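You operate a simulated robot arm through the tools that you are given. There is no shell and no other tool.

The job below is to be done with a simulated robot arm. You get a single attempt, and the scene is never put back.

TASK
Set the white bridge to the gap on the card and lock it.
Fine: close the electrodes on the matching gauge, turn the lock ring home, then put the gauge back in its slot.
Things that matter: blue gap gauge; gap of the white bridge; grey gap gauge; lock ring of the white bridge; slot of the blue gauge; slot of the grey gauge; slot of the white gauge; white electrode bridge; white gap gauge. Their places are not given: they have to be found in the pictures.

Only the result counts: the job must be done as asked and must still hold three seconds after the hand-in. Knocking over, shifting, dropping, spilling or breaking anything else fails it.

THE ROBOT
A 6-joint arm with a two-finger gripper, fixed in place. Base frame: the origin is at the foot of the arm, x ahead of it, y to its left, z up. Units: mm, rad, N and s.
Its first joint turns from -2.897 to 2.897 rad. Payload 2.45 kg.
Tool frame: the origin (TCP) lies between the finger pads and is the grasp point; the fingertips stand 20 mm ahead of it; z points along the fingers, y is the line along which they close. The gripper opens to 140 mm. The gripper's body begins 168 mm behind the TCP.
Orientation is that of the tool frame in the base frame, as [roll, pitch, yaw] about the fixed x, y, z axes, in that order (R = Rz(yaw) Ry(pitch) Rx(roll)). With the fingers straight down and closing along the base's y, the tool's x points along the base's -x, its y along +y and its z along -z.

THE INTERFACE
- The arm moves only by the tool step_arm. Its argument "steps" is a list of rows, each an object (a shift or turn left out is 0, a gripper value left out holds the last) with "linear": the shift along the tool's x, y, z in mm, a list of three; "angular": the turn, a rotation vector about the tool's x, y, z in rad, a list of three; "grip": the closure, from 0 (fully open) to 1 (shut). In form: [{"linear": [x, y, z], "angular": [rx, ry, rz], "grip": grip}, ...]. A call has 1 to 20 rows; each row is the pose to reach, as a shift and turn from the pose commanded when the call began, along the tool's axes at that moment. Rows are played at 5 a second. More than 50 mm and 0.15 rad between two rows, or a gripper value outside its range, and nothing of the call is played. A pose out of reach is approached as far as the arm can. The call stops where the force on the tool passes 40 N (or 10 N more than at its start, if that is more) or the arm is blocked; 0.2 s more then pass. Each finger travels about 45 mm/s and halts on what it meets, pressing with about 38 N; the grip force reading is that of the motor and also rises with nothing between the fingers. The clock runs only during rows and for 0.2 s after the last one: add rows that repeat a pose to give the fingers time. It gives the time, the measured TCP pose, the force on the tool (base axes), the opening and the grip force at its end, in the units of the frame above (readings bear some noise), with the torque about the TCP (base axes, N m) and any sound that the robot's microphone picked up, and new pictures: "pictures" is both (left out), scene, wrist or none.
- Cameras (640 x 400 px; columns grow to the right, rows downward): "scene" is fixed at [398, 502.1, 1727]; the picture's right is [-0.78, -0.63, 0.00], its down [-0.38, 0.47, -0.80] and it looks along [0.50, -0.62, -0.60] (base axes); focal length 372 px, centre (320, 200). "wrist" rides on the gripper at [78, 11, -209] in the tool frame; the picture's right is [-0.14, 0.99, 0.00], its down [-0.92, -0.13, -0.37] and it looks along [-0.37, -0.05, 0.93] (tool axes); focal length 280 px, centre (320, 200).
- point_at(camera, pixels): for up to 12 pixels [column, row] of the newest picture of that camera ("zoom" is the newest enlarged one), the place [x, y, z] in the base frame of the surface seen there, good to about 2 mm. It takes no simulated time.
- inspect(camera, box): a new picture of the part [left, top, right, bottom] of that camera's present view, enlarged. It takes no simulated time.
- hand_in(): hands the job in; it is judged then, once.

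Leave the gripper open and the arm clear of the work at the hand-in unless told otherwise.

The tools are called after "Request:" as a command line: name --argument value ..., lists and objects as JSON in quotes. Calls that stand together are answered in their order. step_arm: Moves the arm, as the interface text tells. Its arguments: {"type":"object","properties":{"steps":{"type":"array","items":{"type":"object","properties":{"linear":{"type":"array","items":{"type":"number"}},"angular":{"type":"array","items":{"type":"number"}},"grip":{"type":"number"}}}},"pictures":{"type":"string","enum":["both","scene","wrist","none"]}},"required":["steps"]} The other tools are called the same way: point_at (camera, pixels) gives the place of the surface under pixels of a picture; inspect (camera, box) takes an enlarged picture of a part of a camera's view; hand_in () hands the job in.

At the start:

```text
clock: 0.0
tool_pos: [684.6, -97.2, 1362.0]
tcp_rot: [-3.141, 0.001, -3.141]
force: [-0.5, 0.1, 0.1]
wrist_torque: [0.05, 0.02, 0.02]
gripper_width: 140.2
grasp_force: 0.1
```

scene: 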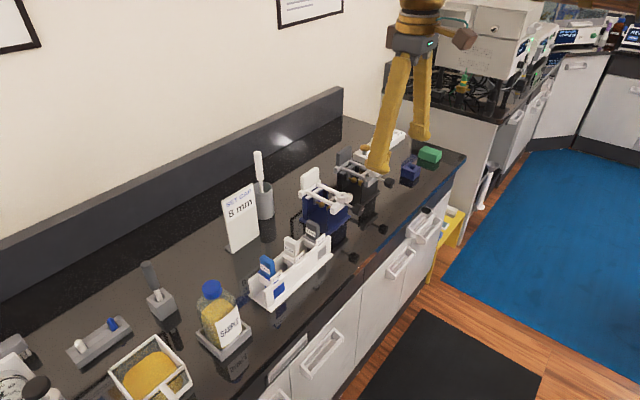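
wrist: 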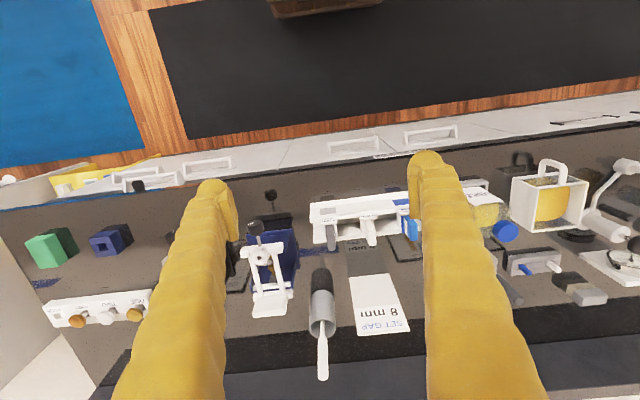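

The card reads "8 mm" (around pixel 240,210 in the scene view). I'll enlarge the bridge area and the gauge rack first.

Request:
inspect --camera "scene" --box '[240, 140, 400, 240]'

Request:
inspect --camera "scene" --box '[230, 210, 350, 310]'

Request:
inspect --camera "wrist" --box '[220, 170, 440, 350]'

```text
4.00 times, centred on (320, 190) of scene
```

zoom: 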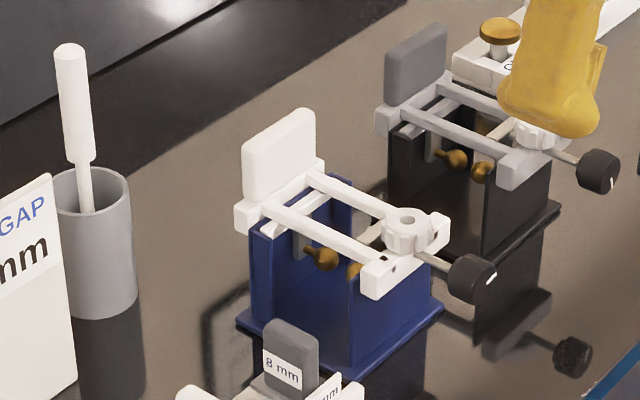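

```text
4.00 times, centred on (290, 260) of scene
```

zoom: 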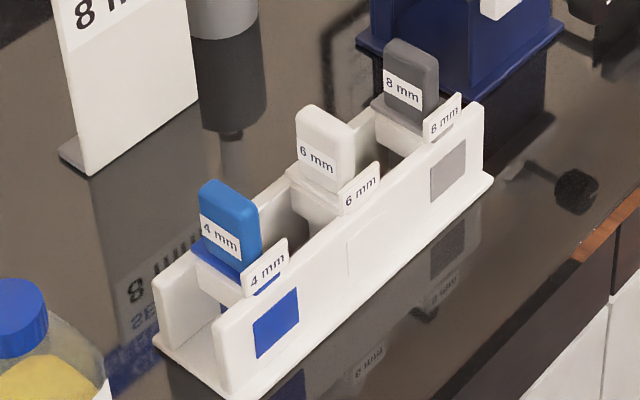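

```text
2.22 times, centred on (330, 260) of wrist
```

zoom: 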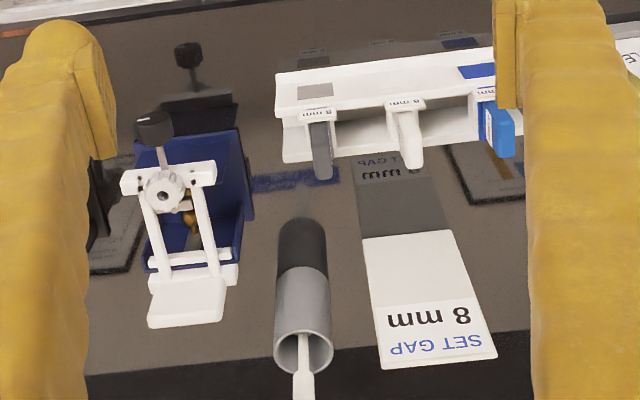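

The grey gauge reads 8 mm, which matches the card. The white bridge sits on the blue tank. Next I'll measure places in the wrist picture (gauges, bridge, knob, lock ring).

Request:
point_at --camera "wrist" --pixels '[[261, 255], [274, 297], [264, 282], [273, 225], [331, 222], [369, 231], [411, 228], [319, 330], [375, 310], [300, 270], [285, 235], [270, 196]]'

Request:
inspect --camera "wrist" --box '[235, 190, 315, 320]'

Request:
inspect --camera "scene" --box '[290, 160, 370, 240]'

```text
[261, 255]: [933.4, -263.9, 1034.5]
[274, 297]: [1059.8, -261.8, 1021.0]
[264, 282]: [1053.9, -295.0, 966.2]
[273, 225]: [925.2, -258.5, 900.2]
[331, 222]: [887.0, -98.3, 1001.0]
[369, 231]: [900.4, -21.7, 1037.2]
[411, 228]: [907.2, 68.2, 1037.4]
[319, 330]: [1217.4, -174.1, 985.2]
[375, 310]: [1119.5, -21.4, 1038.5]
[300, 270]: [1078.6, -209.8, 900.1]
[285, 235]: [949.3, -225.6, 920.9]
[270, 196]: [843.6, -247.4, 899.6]
```

```text
3.08 times, centred on (275, 255) of wrist
```

zoom: 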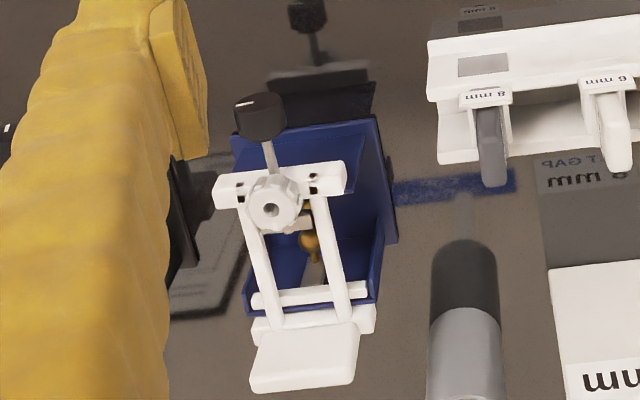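

```text
5.00 times, centred on (330, 200) of scene
```

zoom: 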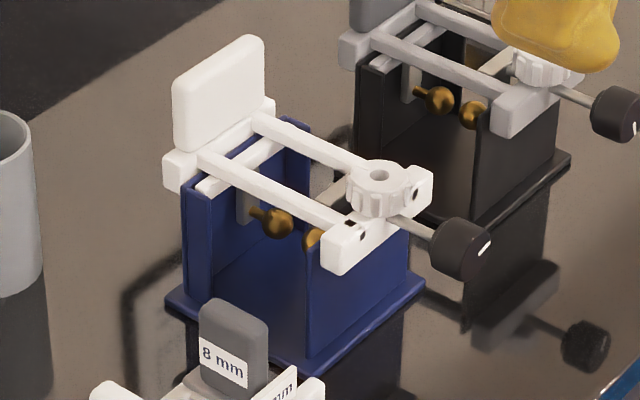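

The bench top is at z≈900. The bridge is around (930–1060, -262), with the lock ring near (933,-264,1034), and the grey gauge is near (887,-98,1001). I'll move above the bridge front for a closer look; the fingers stay well above everything at z≥1200.

Request:
step_arm --steps '[{"linear": [-20, -26, 19]}, {"linear": [-40, -52, 38]}, {"linear": [-60, -78, 57]}, {"linear": [-80, -104, 76]}, {"linear": [-100, -130, 95]}, {"linear": [-115, -153, 110]}, {"linear": [-115, -153, 110]}]' --pictures "both"

```text
clock: 1.6
tool_pos: [798.7, -249.6, 1252.5]
tcp_rot: [-3.141, 0.0, -3.141]
force: [0.6, -0.1, -0.6]
wrist_torque: [-0.01, 0.0, 0.02]
gripper_width: 139.8
grasp_force: 0.0
```

scene: 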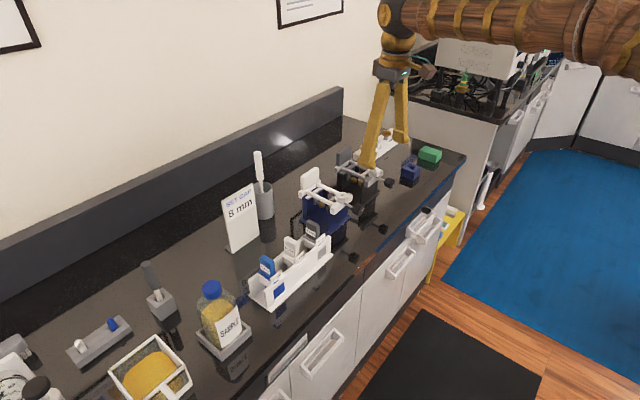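
wrist: 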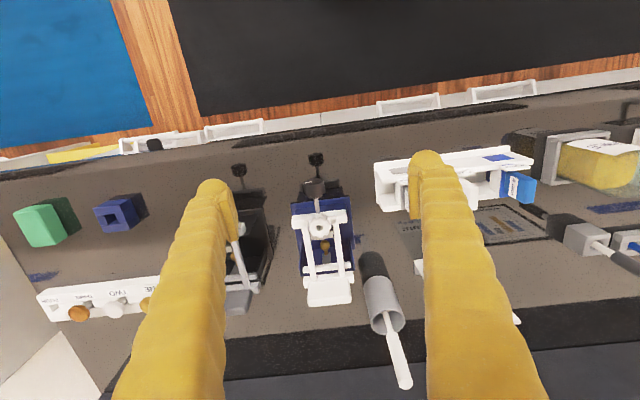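

Request:
inspect --camera "wrist" --box '[270, 160, 380, 320]'

Request:
inspect --camera "wrist" --box '[290, 165, 360, 265]'

```text
2.50 times, centred on (325, 240) of wrist
```

zoom: 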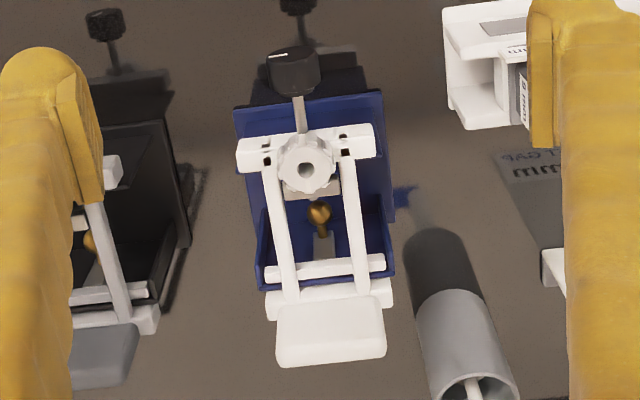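

```text
4.00 times, centred on (325, 215) of wrist
```

zoom: 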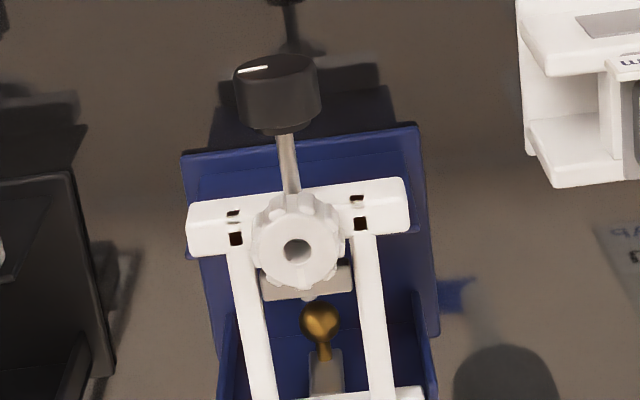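

I'll measure on this zoomed picture: knob (277,95), rod (287,165), front bar (200,230),(398,205), ring (297,250), sphere (320,320), block under ring (335,285), rails.

Request:
point_at --camera "zoom" --pixels '[[277, 75], [277, 105], [287, 165], [210, 220], [395, 200], [285, 235], [275, 262], [325, 250], [320, 318], [335, 285], [245, 330], [372, 330]]'

Request:
inspect --camera "scene" --box '[300, 165, 365, 235]'

```text
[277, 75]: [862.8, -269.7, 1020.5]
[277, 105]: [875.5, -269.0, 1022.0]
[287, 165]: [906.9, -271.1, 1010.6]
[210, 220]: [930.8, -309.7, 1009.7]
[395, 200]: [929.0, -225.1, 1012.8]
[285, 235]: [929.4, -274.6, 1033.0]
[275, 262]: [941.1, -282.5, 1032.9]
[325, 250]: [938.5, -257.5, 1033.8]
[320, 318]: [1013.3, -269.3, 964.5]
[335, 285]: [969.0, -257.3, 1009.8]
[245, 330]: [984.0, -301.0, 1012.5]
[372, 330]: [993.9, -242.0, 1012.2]
```

```text
5.71 times, centred on (332, 200) of scene
```

zoom: 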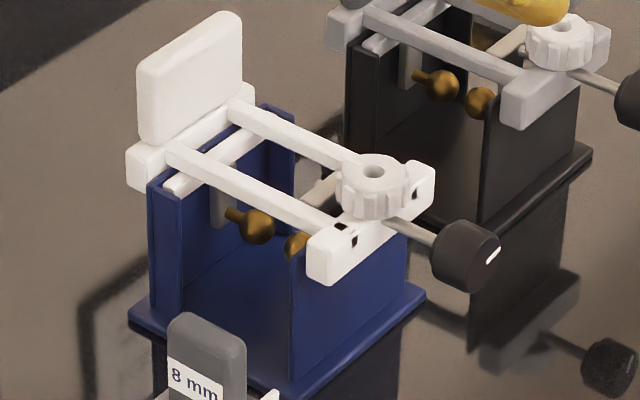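

The fixed electrode sphere is near (1013,-269,964), the rails lie at y≈-301 and -242 with z≈1012, and the lock ring is near (935,-270,1033). Next I'll move over the gauge rack for a close look at the grey gauge.

Request:
step_arm --steps '[{"linear": [20, 30, 10]}, {"linear": [40, 60, 20]}, {"linear": [60, 90, 40]}, {"linear": [70, 120, 60]}, {"linear": [80, 150, 80]}, {"linear": [80, 150, 100]}, {"linear": [80, 150, 100]}]' --pictures "both"

```text
clock: 3.2
tool_pos: [718.5, -100.8, 1152.1]
tcp_rot: [-3.141, -0.001, -3.141]
force: [0.5, 0.1, 0.2]
wrist_torque: [0.01, -0.02, -0.01]
gripper_width: 139.9
grasp_force: 0.0
```

scene: 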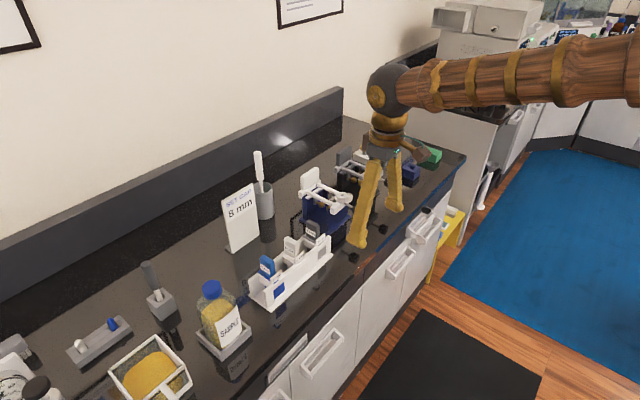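
wrist: 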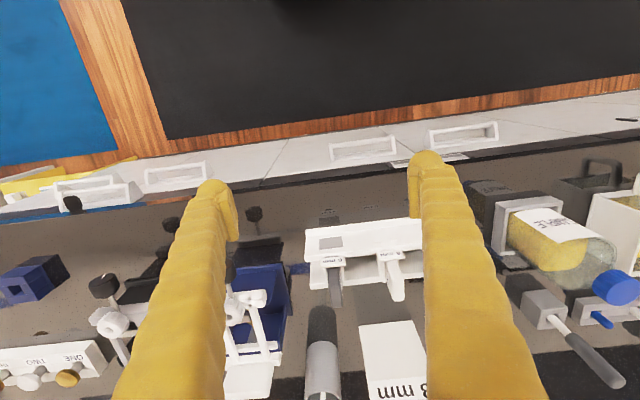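

Request:
inspect --camera "wrist" --box '[290, 200, 430, 320]'

Request:
inspect --camera "scene" --box '[280, 210, 350, 280]'

```text
3.33 times, centred on (360, 260) of wrist
```

zoom: 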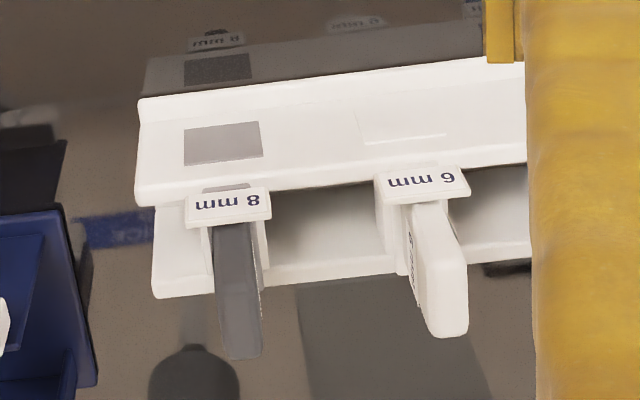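

```text
5.71 times, centred on (315, 245) of scene
```

zoom: 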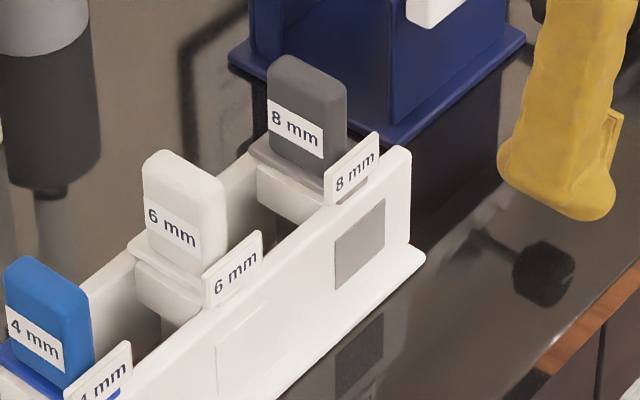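

I'll measure the electrode spheres and the bridge in the scene view, with a fresh zoom on the bridge.

Request:
inspect --camera "scene" --box '[300, 165, 365, 235]'

```text
5.71 times, centred on (332, 200) of scene
```

zoom: 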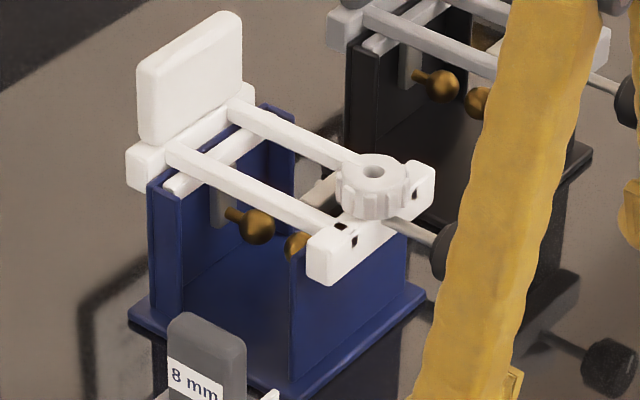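

Request:
point_at --camera "zoom" --pixels '[[258, 226], [296, 243], [236, 215], [215, 205], [180, 152], [315, 222], [135, 165], [245, 95], [220, 60], [375, 172], [330, 265], [230, 165]]'

```text
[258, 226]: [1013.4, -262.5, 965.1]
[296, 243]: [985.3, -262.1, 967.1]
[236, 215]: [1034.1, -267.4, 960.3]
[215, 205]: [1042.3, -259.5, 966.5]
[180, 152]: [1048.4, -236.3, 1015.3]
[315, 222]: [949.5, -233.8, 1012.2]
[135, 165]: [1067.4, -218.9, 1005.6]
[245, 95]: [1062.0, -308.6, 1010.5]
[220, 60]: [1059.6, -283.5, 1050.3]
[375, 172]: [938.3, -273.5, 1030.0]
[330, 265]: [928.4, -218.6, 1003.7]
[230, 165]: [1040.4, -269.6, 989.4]
```

Spheres: fixed near x≈1016, moving near x≈988, both at y≈-268, z≈961, so the present gap is about 12 mm. Next I'll measure the grey gauge and its slot in the scene view.

Request:
inspect --camera "scene" --box '[285, 210, 345, 270]'

```text
6.67 times, centred on (315, 240) of scene
```

zoom: 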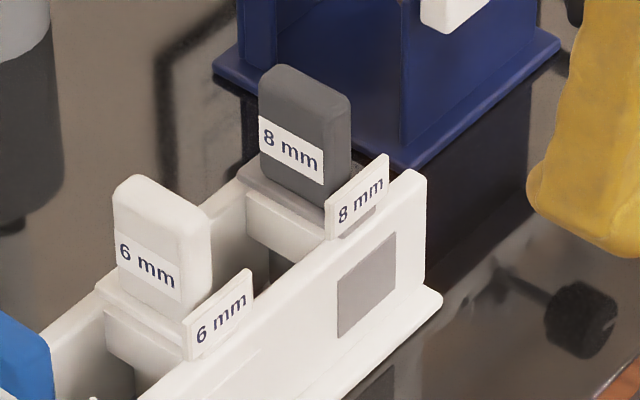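

Request:
point_at --camera "zoom" --pixels '[[268, 115], [342, 125], [300, 85], [335, 175], [265, 165], [250, 178], [245, 168], [255, 210], [330, 230], [355, 205], [425, 180], [300, 215]]'

Request:
point_at --camera "wrist" --pixels '[[338, 270], [337, 285], [337, 300], [342, 302], [331, 302], [330, 261], [345, 262], [322, 260], [312, 270], [355, 265]]'

```text
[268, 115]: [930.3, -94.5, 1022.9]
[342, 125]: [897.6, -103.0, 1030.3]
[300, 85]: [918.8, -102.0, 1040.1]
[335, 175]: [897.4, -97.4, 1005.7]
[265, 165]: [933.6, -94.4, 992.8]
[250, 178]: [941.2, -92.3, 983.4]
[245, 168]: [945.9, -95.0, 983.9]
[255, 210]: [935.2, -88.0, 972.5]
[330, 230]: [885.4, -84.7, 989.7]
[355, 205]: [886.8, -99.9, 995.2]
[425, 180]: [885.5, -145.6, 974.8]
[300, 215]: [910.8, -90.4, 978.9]
```

```text
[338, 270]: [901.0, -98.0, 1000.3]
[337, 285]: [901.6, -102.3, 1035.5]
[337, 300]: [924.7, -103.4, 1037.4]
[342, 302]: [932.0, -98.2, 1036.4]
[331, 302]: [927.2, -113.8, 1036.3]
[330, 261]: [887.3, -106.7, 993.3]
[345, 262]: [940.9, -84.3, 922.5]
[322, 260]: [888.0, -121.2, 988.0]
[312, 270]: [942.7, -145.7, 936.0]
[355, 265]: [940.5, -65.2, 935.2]
```

The grey gauge handle is centred at about (916,-102), spanning z 985–1040, roughly 38 mm wide along x and 15 mm thick along y. Its shoulder plate at z≈983 is about 60 mm wide. The gauge must sit between the electrodes near (1005,-269), so I'll test whether the vertical tool reaches there, well above the bridge.

Request:
step_arm --steps '[{"linear": [-20, -20, -40], "grip": 0.4}, {"linear": [-60, -40, -60]}, {"linear": [-100, -60, -60]}, {"linear": [-140, -85, -60]}, {"linear": [-180, -110, -60]}, {"linear": [-220, -135, -60]}, {"linear": [-255, -155, -60]}, {"linear": [-286, -168, -60]}, {"linear": [-286, -168, -60]}, {"linear": [-286, -168, -60]}]' --pictures "both"

```text
clock: 5.4
tool_pos: [1006.0, -268.4, 1209.5]
tcp_rot: [-3.141, -0.001, -3.141]
force: [0.6, -0.5, -0.2]
wrist_torque: [0.03, -0.01, -0.01]
gripper_width: 84.0
grasp_force: 0.1
```

scene: 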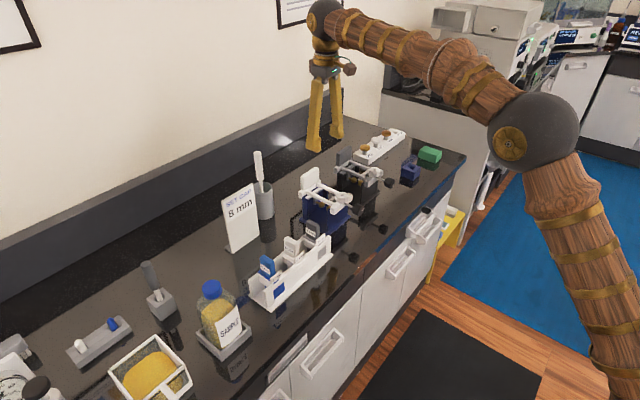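
wrist: 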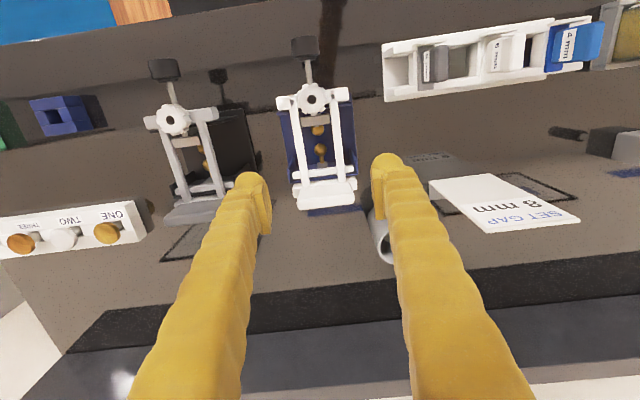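

The vertical tool reaches (1006,-268) at z=1210. This view from above shows the bridge well, so I'll enlarge it.

Request:
inspect --camera "wrist" --box '[265, 30, 375, 220]'

Request:
inspect --camera "wrist" --box '[375, 30, 515, 110]'

Request:
inspect --camera "wrist" --box '[280, 75, 360, 175]'

```text
2.11 times, centred on (320, 125) of wrist
```

zoom: 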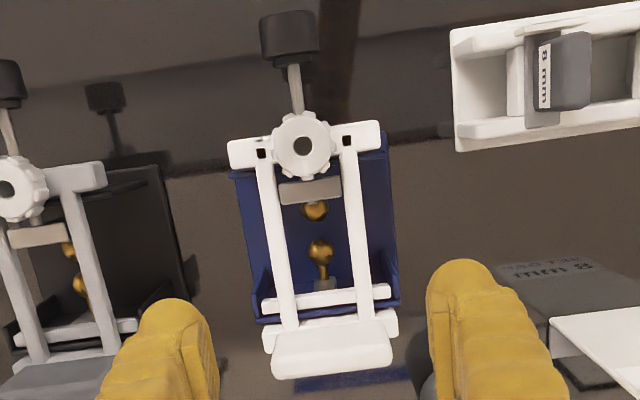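

```text
4.57 times, centred on (445, 70) of wrist
```

zoom: 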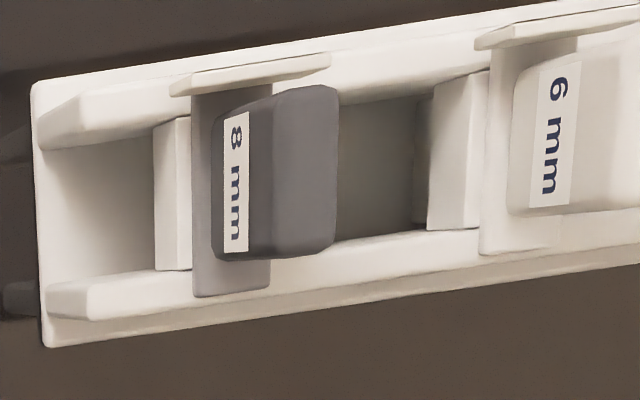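

```text
4.00 times, centred on (320, 125) of wrist
```

zoom: 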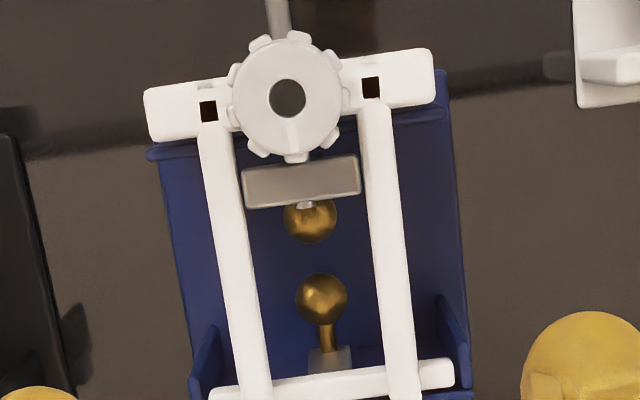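

I can see both spheres, the clamp block, the ring and the rails. Measuring on this zoom now: spheres (310,215), (322,297), block (300,182), rails, ring.

Request:
point_at --camera "zoom" --pixels '[[310, 217], [322, 295], [300, 182], [222, 200], [243, 350], [384, 200], [404, 350], [237, 97], [340, 97], [290, 45], [293, 150], [325, 335]]'

Request:
point_at --camera "wrist" --pixels '[[303, 41], [303, 52], [296, 47], [311, 47], [308, 72], [425, 66], [437, 66], [447, 60], [424, 90], [419, 91], [386, 75], [432, 81]]'

```text
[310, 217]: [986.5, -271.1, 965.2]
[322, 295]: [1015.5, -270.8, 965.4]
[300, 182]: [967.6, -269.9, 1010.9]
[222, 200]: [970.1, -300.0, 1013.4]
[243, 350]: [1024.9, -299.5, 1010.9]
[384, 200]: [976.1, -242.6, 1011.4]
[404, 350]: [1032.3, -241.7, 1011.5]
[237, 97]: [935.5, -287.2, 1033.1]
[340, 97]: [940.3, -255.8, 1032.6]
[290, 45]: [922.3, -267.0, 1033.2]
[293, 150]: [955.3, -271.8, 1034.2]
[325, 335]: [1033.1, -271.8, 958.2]
```

```text
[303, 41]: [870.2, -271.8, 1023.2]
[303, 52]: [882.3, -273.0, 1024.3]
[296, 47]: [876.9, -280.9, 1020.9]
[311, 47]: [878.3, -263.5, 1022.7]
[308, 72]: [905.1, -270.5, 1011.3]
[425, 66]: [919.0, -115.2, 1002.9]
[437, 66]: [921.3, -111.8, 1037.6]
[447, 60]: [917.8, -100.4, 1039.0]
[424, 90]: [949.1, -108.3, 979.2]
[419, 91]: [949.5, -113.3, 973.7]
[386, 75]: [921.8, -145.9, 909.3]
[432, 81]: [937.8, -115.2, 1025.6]
```

The spheres are ~22 mm in diameter with centres near x 986 and 1016 at y=-271. The rails are at y=-300 and -242 with their tops at z≈1012, and the ring is centred at about (938,-271.5) with its top at 1033. To check reach at working height, I'll descend here to z≈1075. The fingers at y±42–56 stay above everything.

Request:
step_arm --steps '[{"linear": [0, 0, 40]}, {"linear": [0, 0, 80]}, {"linear": [0, 0, 110]}, {"linear": [0, 0, 135]}, {"linear": [0, 0, 135]}, {"linear": [0, 0, 135]}]' --pictures "both"

```text
clock: 6.8
tool_pos: [1004.7, -266.0, 1075.8]
tcp_rot: [3.141, 0.001, 3.141]
force: [0.4, 0.6, 0.7]
wrist_torque: [-0.01, -0.01, 0.03]
gripper_width: 83.9
grasp_force: 0.1
```

scene: 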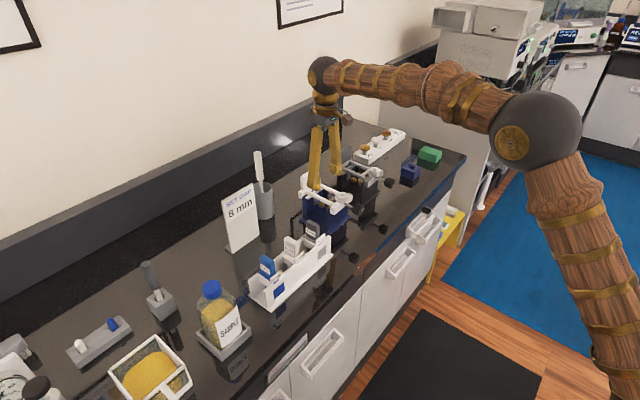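
wrist: 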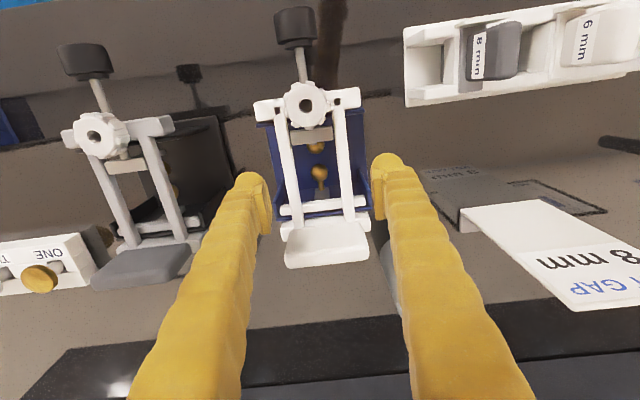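

It reaches there too. The camera is closer now, so I'll enlarge the gap and ring for precise positions.

Request:
inspect --camera "wrist" --box '[250, 75, 370, 275]'

Request:
inspect --camera "wrist" --box '[280, 120, 360, 220]'

```text
2.00 times, centred on (310, 175) of wrist
```

zoom: 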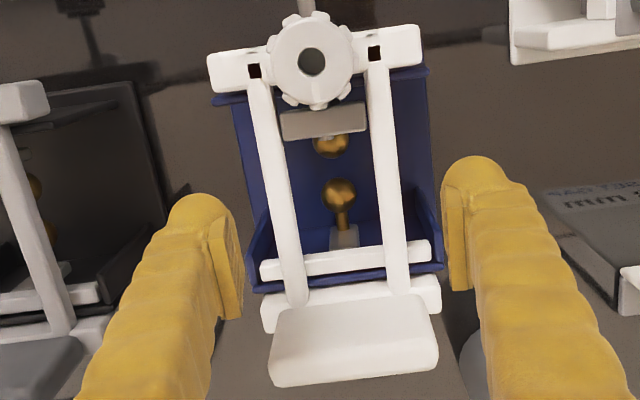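

```text
4.00 times, centred on (320, 170) of wrist
```

zoom: 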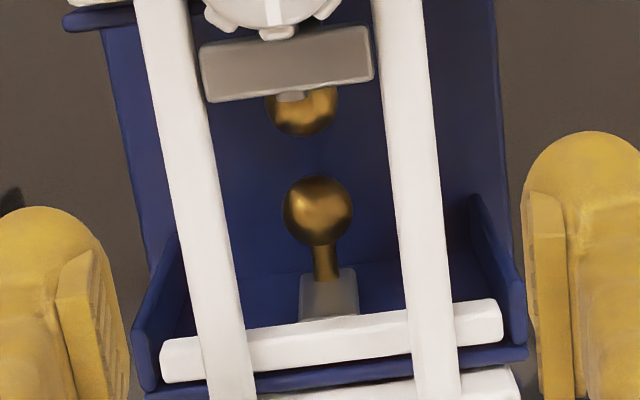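

Request:
point_at --camera "zoom" --pixels '[[317, 200], [317, 211], [317, 182], [300, 120], [302, 132], [317, 240], [290, 96], [285, 65], [325, 265], [328, 300], [212, 97], [375, 80]]'

```text
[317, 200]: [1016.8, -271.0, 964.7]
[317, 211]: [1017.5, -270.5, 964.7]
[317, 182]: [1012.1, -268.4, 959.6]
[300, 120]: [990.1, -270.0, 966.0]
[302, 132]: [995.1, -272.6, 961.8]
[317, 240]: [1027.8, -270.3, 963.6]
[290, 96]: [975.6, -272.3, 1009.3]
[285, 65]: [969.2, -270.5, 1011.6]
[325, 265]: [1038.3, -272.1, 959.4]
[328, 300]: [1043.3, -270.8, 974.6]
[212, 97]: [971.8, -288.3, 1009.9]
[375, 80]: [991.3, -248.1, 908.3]
```

The gap between the spheres looks about 12 mm, so the 8 mm gauge will fit. I'll go up, over to the grey gauge at about (917,-102.5), and narrow the opening to 50 mm on the way.

Request:
step_arm --steps '[{"linear": [0, 0, -45], "grip": 0.64}, {"linear": [10, 20, -75]}, {"linear": [30, 55, -75]}, {"linear": [50, 90, -75]}, {"linear": [70, 125, -75]}, {"linear": [85, 155, -75]}, {"linear": [88.6, 165.7, -75]}, {"linear": [88.6, 165.7, -75]}]' --pictures "both"

```text
clock: 8.6
tool_pos: [917.1, -100.7, 1151.4]
tcp_rot: [3.141, 0.001, 3.141]
force: [0.0, -1.2, 0.5]
wrist_torque: [0.05, 0.01, 0.01]
gripper_width: 50.6
grasp_force: 0.0
```

scene: 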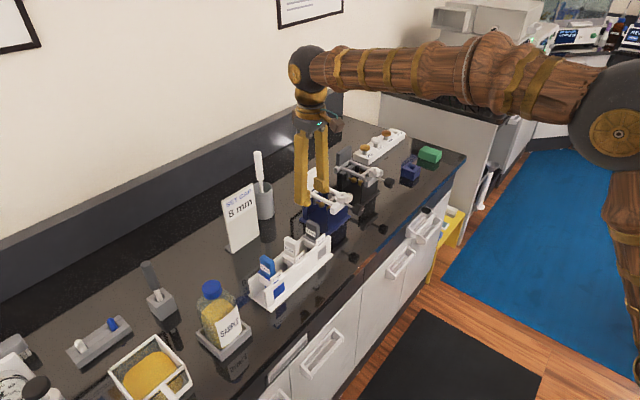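
wrist: 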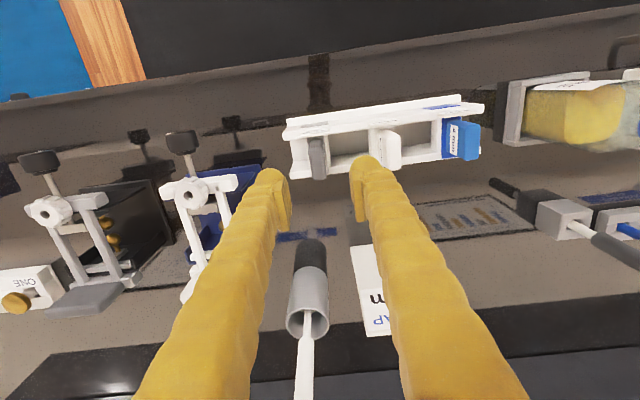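

Request:
inspect --camera "wrist" --box '[275, 90, 435, 190]'

```text
4.00 times, centred on (355, 140) of wrist
```

zoom: 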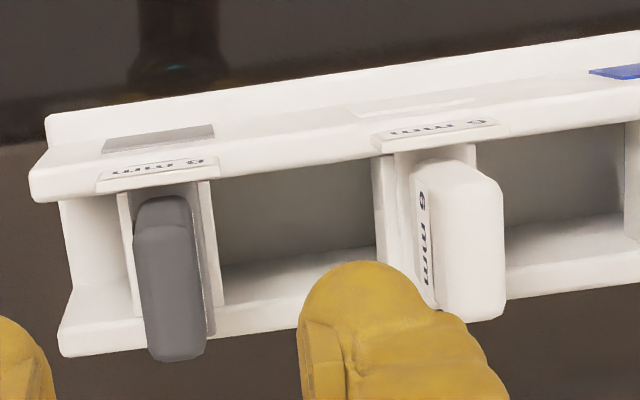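

I'll measure the handle's top face edges and the shoulder at this zoom.

Request:
point_at --camera "zoom" --pixels '[[142, 245], [150, 345], [190, 235], [200, 340], [170, 250], [172, 340], [165, 215], [205, 300], [210, 325], [128, 300], [215, 270], [130, 210]]'

```text
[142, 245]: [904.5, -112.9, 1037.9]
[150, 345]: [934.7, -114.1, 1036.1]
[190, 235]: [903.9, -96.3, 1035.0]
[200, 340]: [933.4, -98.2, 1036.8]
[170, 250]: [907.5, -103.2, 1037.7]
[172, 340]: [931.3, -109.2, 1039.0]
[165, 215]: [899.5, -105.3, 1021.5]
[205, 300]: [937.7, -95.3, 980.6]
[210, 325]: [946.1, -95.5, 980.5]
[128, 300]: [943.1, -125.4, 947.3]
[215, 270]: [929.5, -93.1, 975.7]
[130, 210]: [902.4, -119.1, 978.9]
```

The handle centre is about (918,-105) and might be slightly yawed. I'll measure the rack's long edges for a good yaw estimate.

Request:
point_at --camera "zoom" --pixels '[[60, 185], [340, 160], [600, 120], [90, 340], [270, 325], [560, 292], [50, 130], [620, 50], [120, 180], [200, 165], [385, 140], [490, 128]]'

Request:
point_at --camera "scene" --pixels '[[253, 293], [328, 240], [331, 256], [267, 305], [265, 270], [290, 250], [312, 232]]'

```text
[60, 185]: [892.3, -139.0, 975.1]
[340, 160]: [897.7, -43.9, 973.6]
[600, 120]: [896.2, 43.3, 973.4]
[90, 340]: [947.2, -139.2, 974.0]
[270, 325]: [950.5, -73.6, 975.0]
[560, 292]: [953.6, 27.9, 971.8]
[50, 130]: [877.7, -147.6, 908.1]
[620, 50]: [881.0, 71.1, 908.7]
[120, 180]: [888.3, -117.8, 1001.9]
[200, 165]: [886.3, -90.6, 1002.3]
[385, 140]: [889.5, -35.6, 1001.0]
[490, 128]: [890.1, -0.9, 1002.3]
```

```text
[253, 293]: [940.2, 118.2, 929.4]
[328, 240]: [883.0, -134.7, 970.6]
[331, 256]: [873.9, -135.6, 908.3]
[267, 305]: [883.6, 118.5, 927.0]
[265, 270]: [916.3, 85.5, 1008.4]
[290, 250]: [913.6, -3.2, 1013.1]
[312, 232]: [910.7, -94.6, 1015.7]
```

The rack is yawed about -0.02 rad. The handle centre is about (916,-104) and the wall tops are at z≈974. I'll descend to z=1018 with the fingers open 50 mm around the handle.

Request:
step_arm --steps '[{"linear": [1, -1.5, 40], "angular": [0, 0, 0.02]}, {"linear": [1, -1.5, 80], "angular": [0, 0, 0.02]}, {"linear": [1, -1.5, 110], "angular": [0, 0, 0.02]}, {"linear": [1, -1.5, 134], "angular": [0, 0, 0.02]}, {"linear": [1, -1.5, 134], "angular": [0, 0, 0.02]}]' --pictures "both"

```text
clock: 9.8
tool_pos: [915.9, -104.4, 1018.4]
tcp_rot: [3.141, 0.001, 3.121]
force: [0.5, 0.1, -0.4]
wrist_torque: [-0.05, 0.02, -0.03]
gripper_width: 50.3
grasp_force: 0.0
```

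scene: 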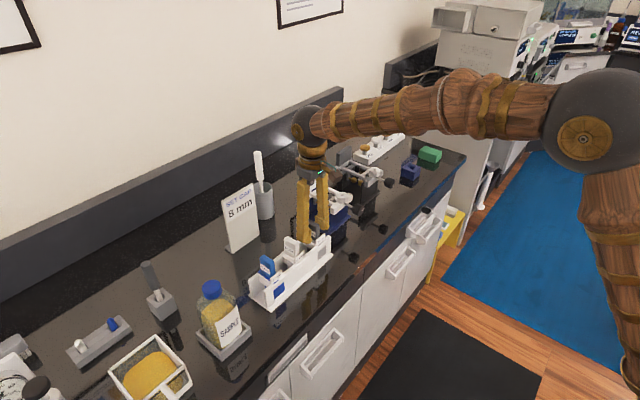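
wrist: 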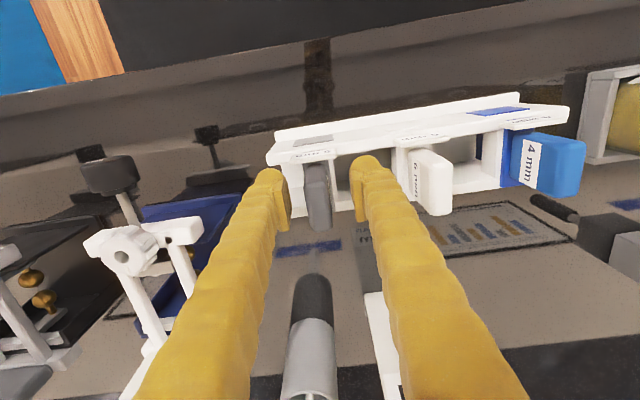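

Request:
inspect --camera "wrist" --box '[255, 130, 415, 230]'

Request:
inspect --camera "scene" --box '[280, 190, 350, 270]'

```text
4.00 times, centred on (335, 180) of wrist
```

zoom: 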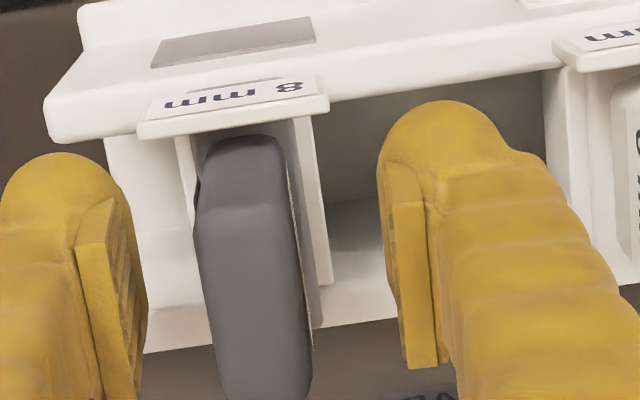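

```text
5.00 times, centred on (315, 230) of scene
```

zoom: 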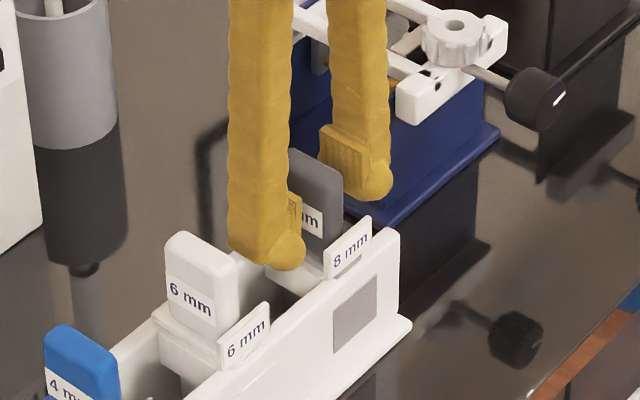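

The TCP projects at (320,195), and the handle centre is about 1 mm towards -y with a touch more yaw. I'll trim that and close on the handle.

Request:
step_arm --steps '[{"linear": [0, -1.1, 0], "angular": [0, 0, 0.02]}, {"linear": [0, -1.1, 0], "angular": [0, 0, 0.02]}, {"linear": [0, -1.1, 0], "angular": [0, 0, 0.02], "grip": 0.8}, {"linear": [0, -1.1, 0], "angular": [0, 0, 0.02], "grip": 1.0}, {"linear": [0, -1.1, 0], "angular": [0, 0, 0.02], "grip": 1.0}, {"linear": [0, -1.1, 0], "angular": [0, 0, 0.02], "grip": 1.0}, {"linear": [0, -1.1, 0], "angular": [0, 0, 0.02], "grip": 1.0}]' --pictures "both"

```text
clock: 11.4
tool_pos: [917.5, -105.9, 1018.6]
tcp_rot: [3.14, -0.001, 3.102]
force: [0.7, 0.7, -0.9]
wrist_torque: [-0.02, 0.0, 0.0]
gripper_width: 16.5
grasp_force: 37.9
```

scene: 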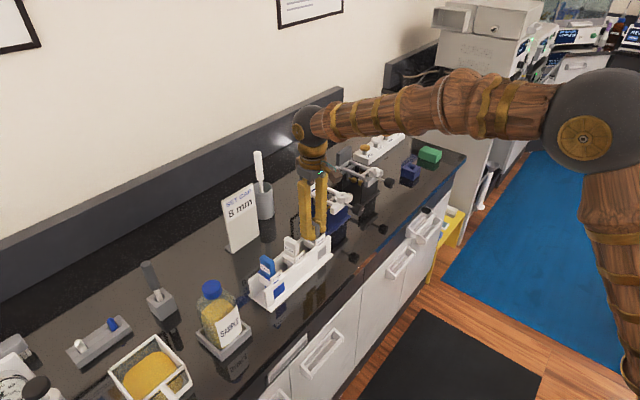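
wrist: 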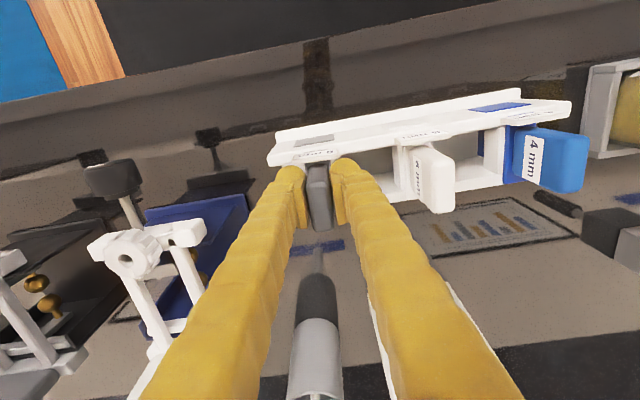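

The handle is held (16.5 mm opening, 38 N) and no side force reads. I'll lift straight up, slowly at first, to z≈1218.

Request:
step_arm --steps '[{"linear": [0, 0, -5]}, {"linear": [0, 0, -12]}, {"linear": [0, 0, -25]}, {"linear": [0, 0, -45]}, {"linear": [0, 0, -70]}, {"linear": [0, 0, -100]}, {"linear": [0, 0, -135]}, {"linear": [0, 0, -170]}, {"linear": [0, 0, -200]}, {"linear": [0, 0, -200]}]' --pictures "both"

```text
clock: 13.6
tool_pos: [917.1, -105.9, 1217.2]
tcp_rot: [-3.141, 0.001, 3.1]
force: [-0.5, -0.2, -0.8]
wrist_torque: [0.02, -0.01, -0.05]
gripper_width: 16.8
grasp_force: 38.0
```

scene: 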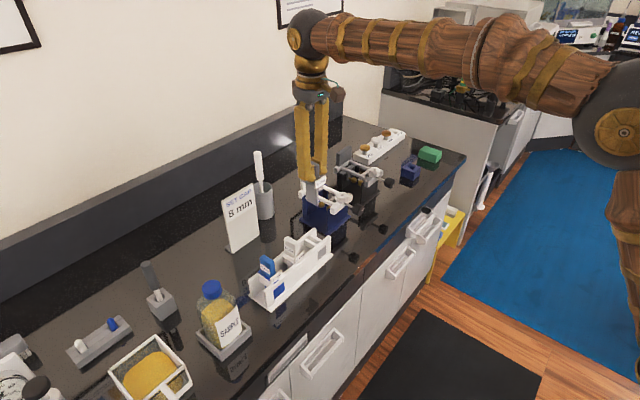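
wrist: 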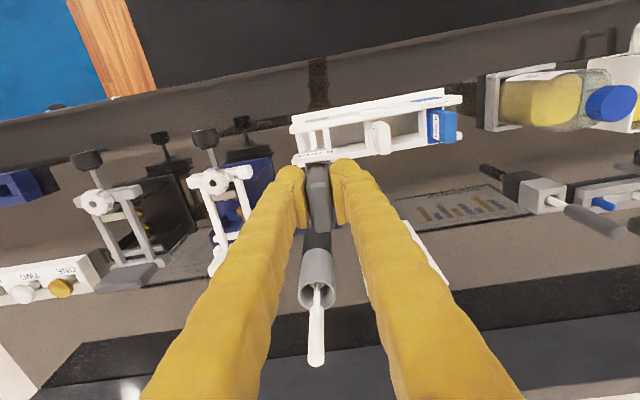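

Request:
inspect --camera "scene" --box '[285, 150, 345, 220]'

Request:
inspect --camera "wrist" --box '[270, 100, 390, 240]'

```text
5.71 times, centred on (315, 185) of scene
```

zoom: 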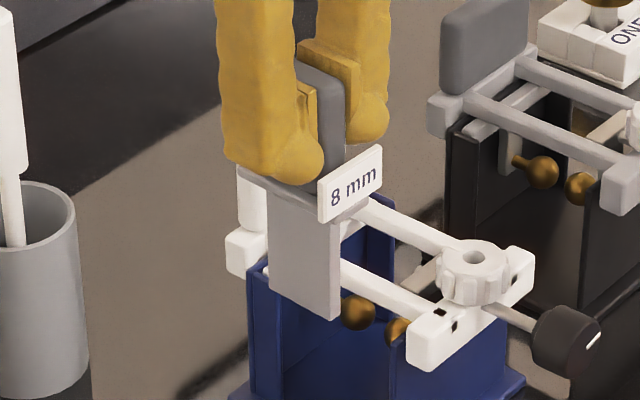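

```text
2.86 times, centred on (330, 170) of wrist
```

zoom: 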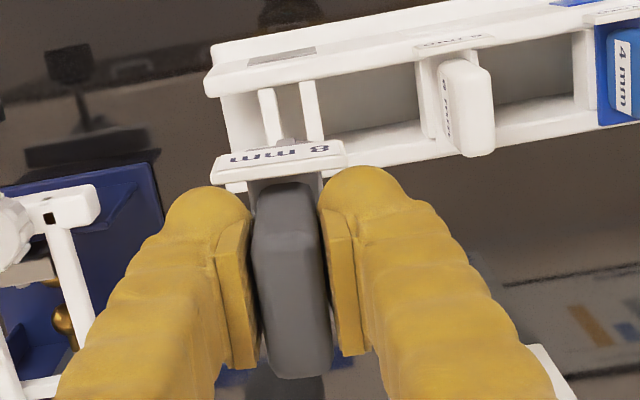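

The label plate is part of the gauge, and the blade hangs below. I'll measure the blade's corners and shoulder in the scene picture: blade bottom around (308,201)/(317,204), top (308,188).

Request:
point_at --camera "scene" --pixels '[[307, 198], [317, 203], [312, 200], [308, 188], [317, 192], [303, 180.5], [312, 185], [325, 180], [320, 178]]'

Request:
point_at --camera "zoom" --pixels '[[270, 90], [312, 85], [270, 110], [315, 110], [235, 188], [320, 180], [285, 215], [290, 330], [265, 250], [318, 240]]'

```text
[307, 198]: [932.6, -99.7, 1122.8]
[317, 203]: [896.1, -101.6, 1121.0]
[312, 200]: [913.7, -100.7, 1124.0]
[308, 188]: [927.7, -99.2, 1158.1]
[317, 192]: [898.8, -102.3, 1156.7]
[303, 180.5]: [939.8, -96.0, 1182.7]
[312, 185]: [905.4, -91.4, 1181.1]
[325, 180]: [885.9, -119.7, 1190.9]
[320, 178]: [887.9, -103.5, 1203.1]
```

```text
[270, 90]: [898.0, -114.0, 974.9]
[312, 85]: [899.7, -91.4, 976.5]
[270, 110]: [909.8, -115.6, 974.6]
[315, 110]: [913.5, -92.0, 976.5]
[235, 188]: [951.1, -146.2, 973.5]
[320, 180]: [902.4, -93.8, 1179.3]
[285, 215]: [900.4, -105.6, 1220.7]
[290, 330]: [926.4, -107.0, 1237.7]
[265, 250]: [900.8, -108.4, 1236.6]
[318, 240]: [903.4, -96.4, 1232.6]
```

The blade is 8 mm thick, ~40 mm wide and reaches about 105 mm below the TCP; the shoulder's underside is about 43 mm below it. I'll carry it over the gap at about (1003,-271) at z=1218 while turning it a quarter turn, so its thickness lies along the electrode line.

Request:
step_arm --steps '[{"linear": [-8.5, -14.8, 0], "angular": [0, 0, 0.1392]}, {"linear": [-17, -29.5, 0], "angular": [0, 0, 0.2783]}, {"linear": [-25.5, -44.3, 0], "angular": [0, 0, 0.4175]}, {"linear": [-34, -59, 0], "angular": [0, 0, 0.5567]}, {"linear": [-42.5, -73.8, 0], "angular": [0, 0, 0.6958]}, {"linear": [-51, -88.5, 0], "angular": [0, 0, 0.835]}, {"linear": [-59.5, -103.3, 0], "angular": [0, 0, 0.9741]}, {"linear": [-68, -118, 0], "angular": [0, 0, 1.1133]}, {"linear": [-76.5, -132.8, 0], "angular": [0, 0, 1.2525]}, {"linear": [-85, -147.5, 0], "angular": [0, 0, 1.3916]}, {"linear": [-93.57, -162.29, 0], "angular": [0, 0, 1.5308]}, {"linear": [-93.57, -162.29, 0], "angular": [0, 0, 1.5308]}, {"linear": [-93.57, -162.29, 0], "angular": [0, 0, 1.5308]}]' --pictures "both"

```text
clock: 16.4
tool_pos: [1004.2, -270.8, 1218.3]
tcp_rot: [3.141, 0.0, 1.571]
force: [0.0, -0.9, -1.3]
wrist_torque: [0.01, 0.0, -0.02]
gripper_width: 16.4
grasp_force: 38.3
```

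scene: 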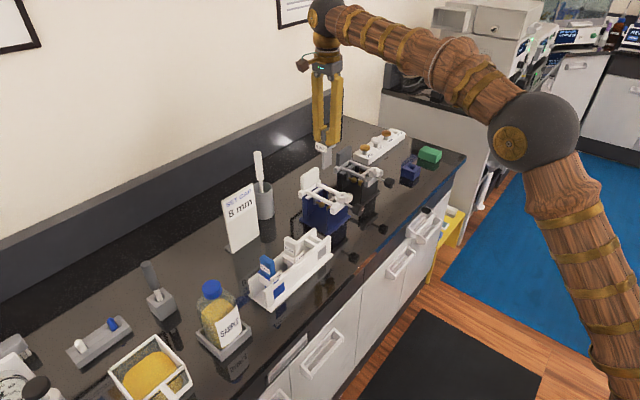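
wrist: 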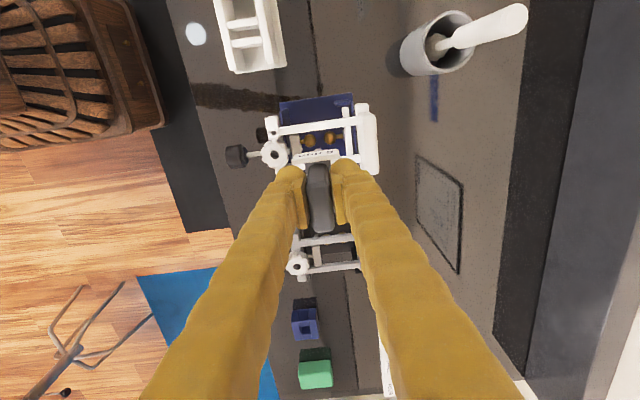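

The turn is done. I'll enlarge to see the spheres relative to the blade.

Request:
inspect --camera "wrist" --box '[260, 95, 390, 185]'

Request:
inspect --camera "scene" --box '[295, 130, 365, 240]'

```text
4.44 times, centred on (325, 140) of wrist
```

zoom: 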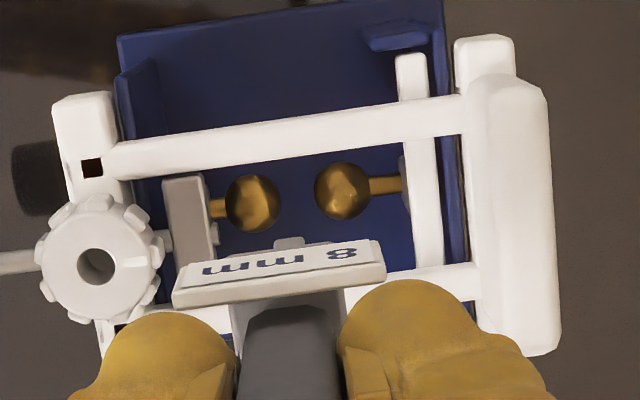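

```text
3.64 times, centred on (330, 185) of scene
```

zoom: 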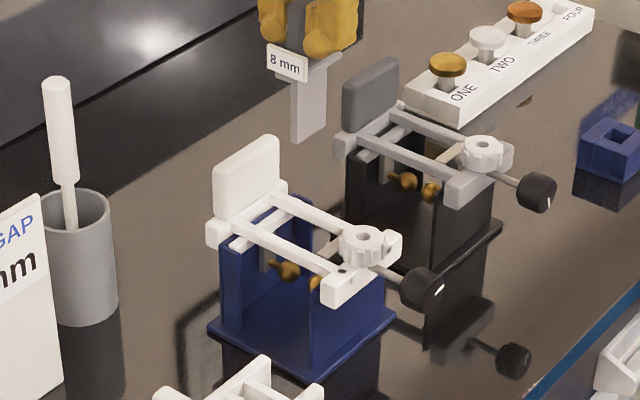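

The sphere edges are at x≈996.2 and 1009.1, so the gap is ~12.9 mm centred at x≈1002.7, which matches the TCP. I'll lower to z≈1075 (blade going between the rails) and check.

Request:
step_arm --steps '[{"linear": [0, 0, 30]}, {"linear": [0, 0, 60]}, {"linear": [0, 0, 85]}, {"linear": [0, 0, 100]}, {"linear": [0, 0, 110]}, {"linear": [0, 0, 120]}, {"linear": [0, 0, 128]}, {"linear": [0, 0, 136]}, {"linear": [0, 0, 144]}, {"linear": [0, 0, 144]}]' --pictures "both"

```text
clock: 17.6
tool_pos: [1004.6, -271.1, 1116.0]
tcp_rot: [3.133, 0.003, 1.571]
force: [-0.3, 1.4, 6.2]
wrist_torque: [-0.07, -0.03, 0.02]
gripper_width: 16.8
grasp_force: 38.5
stopped in row 5: the force on the tool passed its limit at 41 N (the readings are from after the stop); the commanded pose is now the measured one
```

scene: 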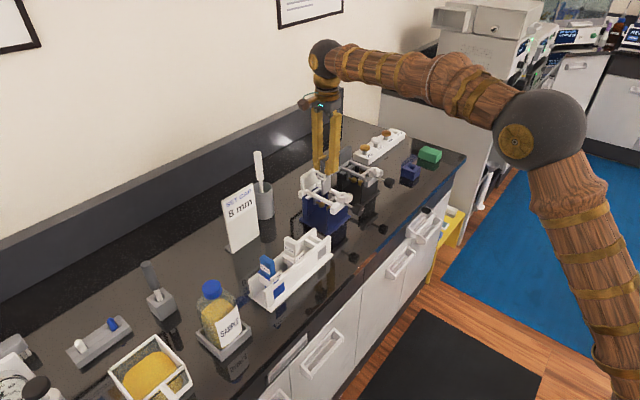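
wrist: 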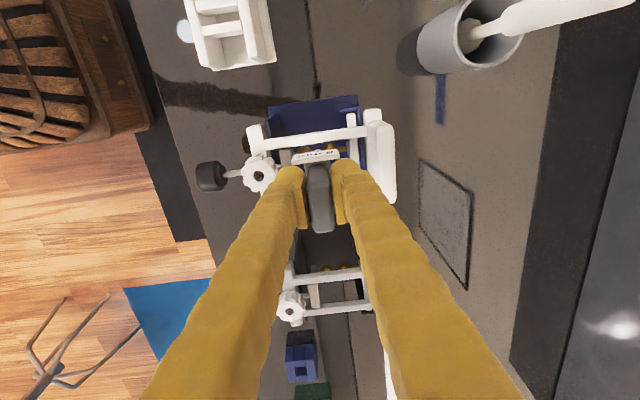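

The blade stopped on something at TCP z≈1116, and its bottom is at ~1011 = rail top, so it touched a rail. I'll look closely.

Request:
inspect --camera "scene" --box '[295, 150, 365, 220]'

Request:
inspect --camera "wrist" --box '[230, 90, 410, 240]'

```text
5.71 times, centred on (330, 185) of scene
```

zoom: 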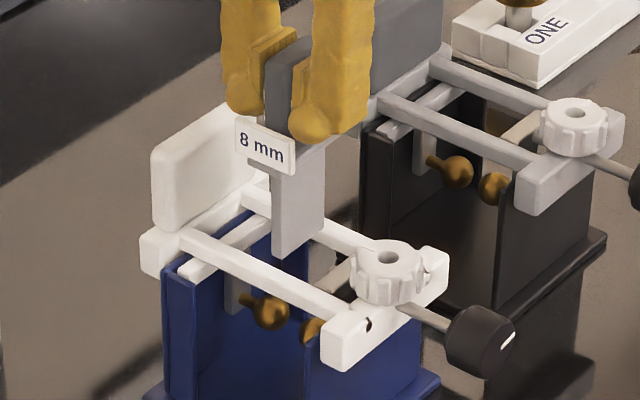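

```text
2.67 times, centred on (320, 165) of wrist
```

zoom: 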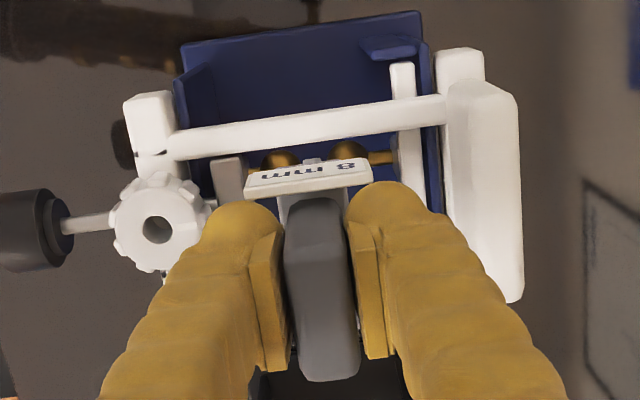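

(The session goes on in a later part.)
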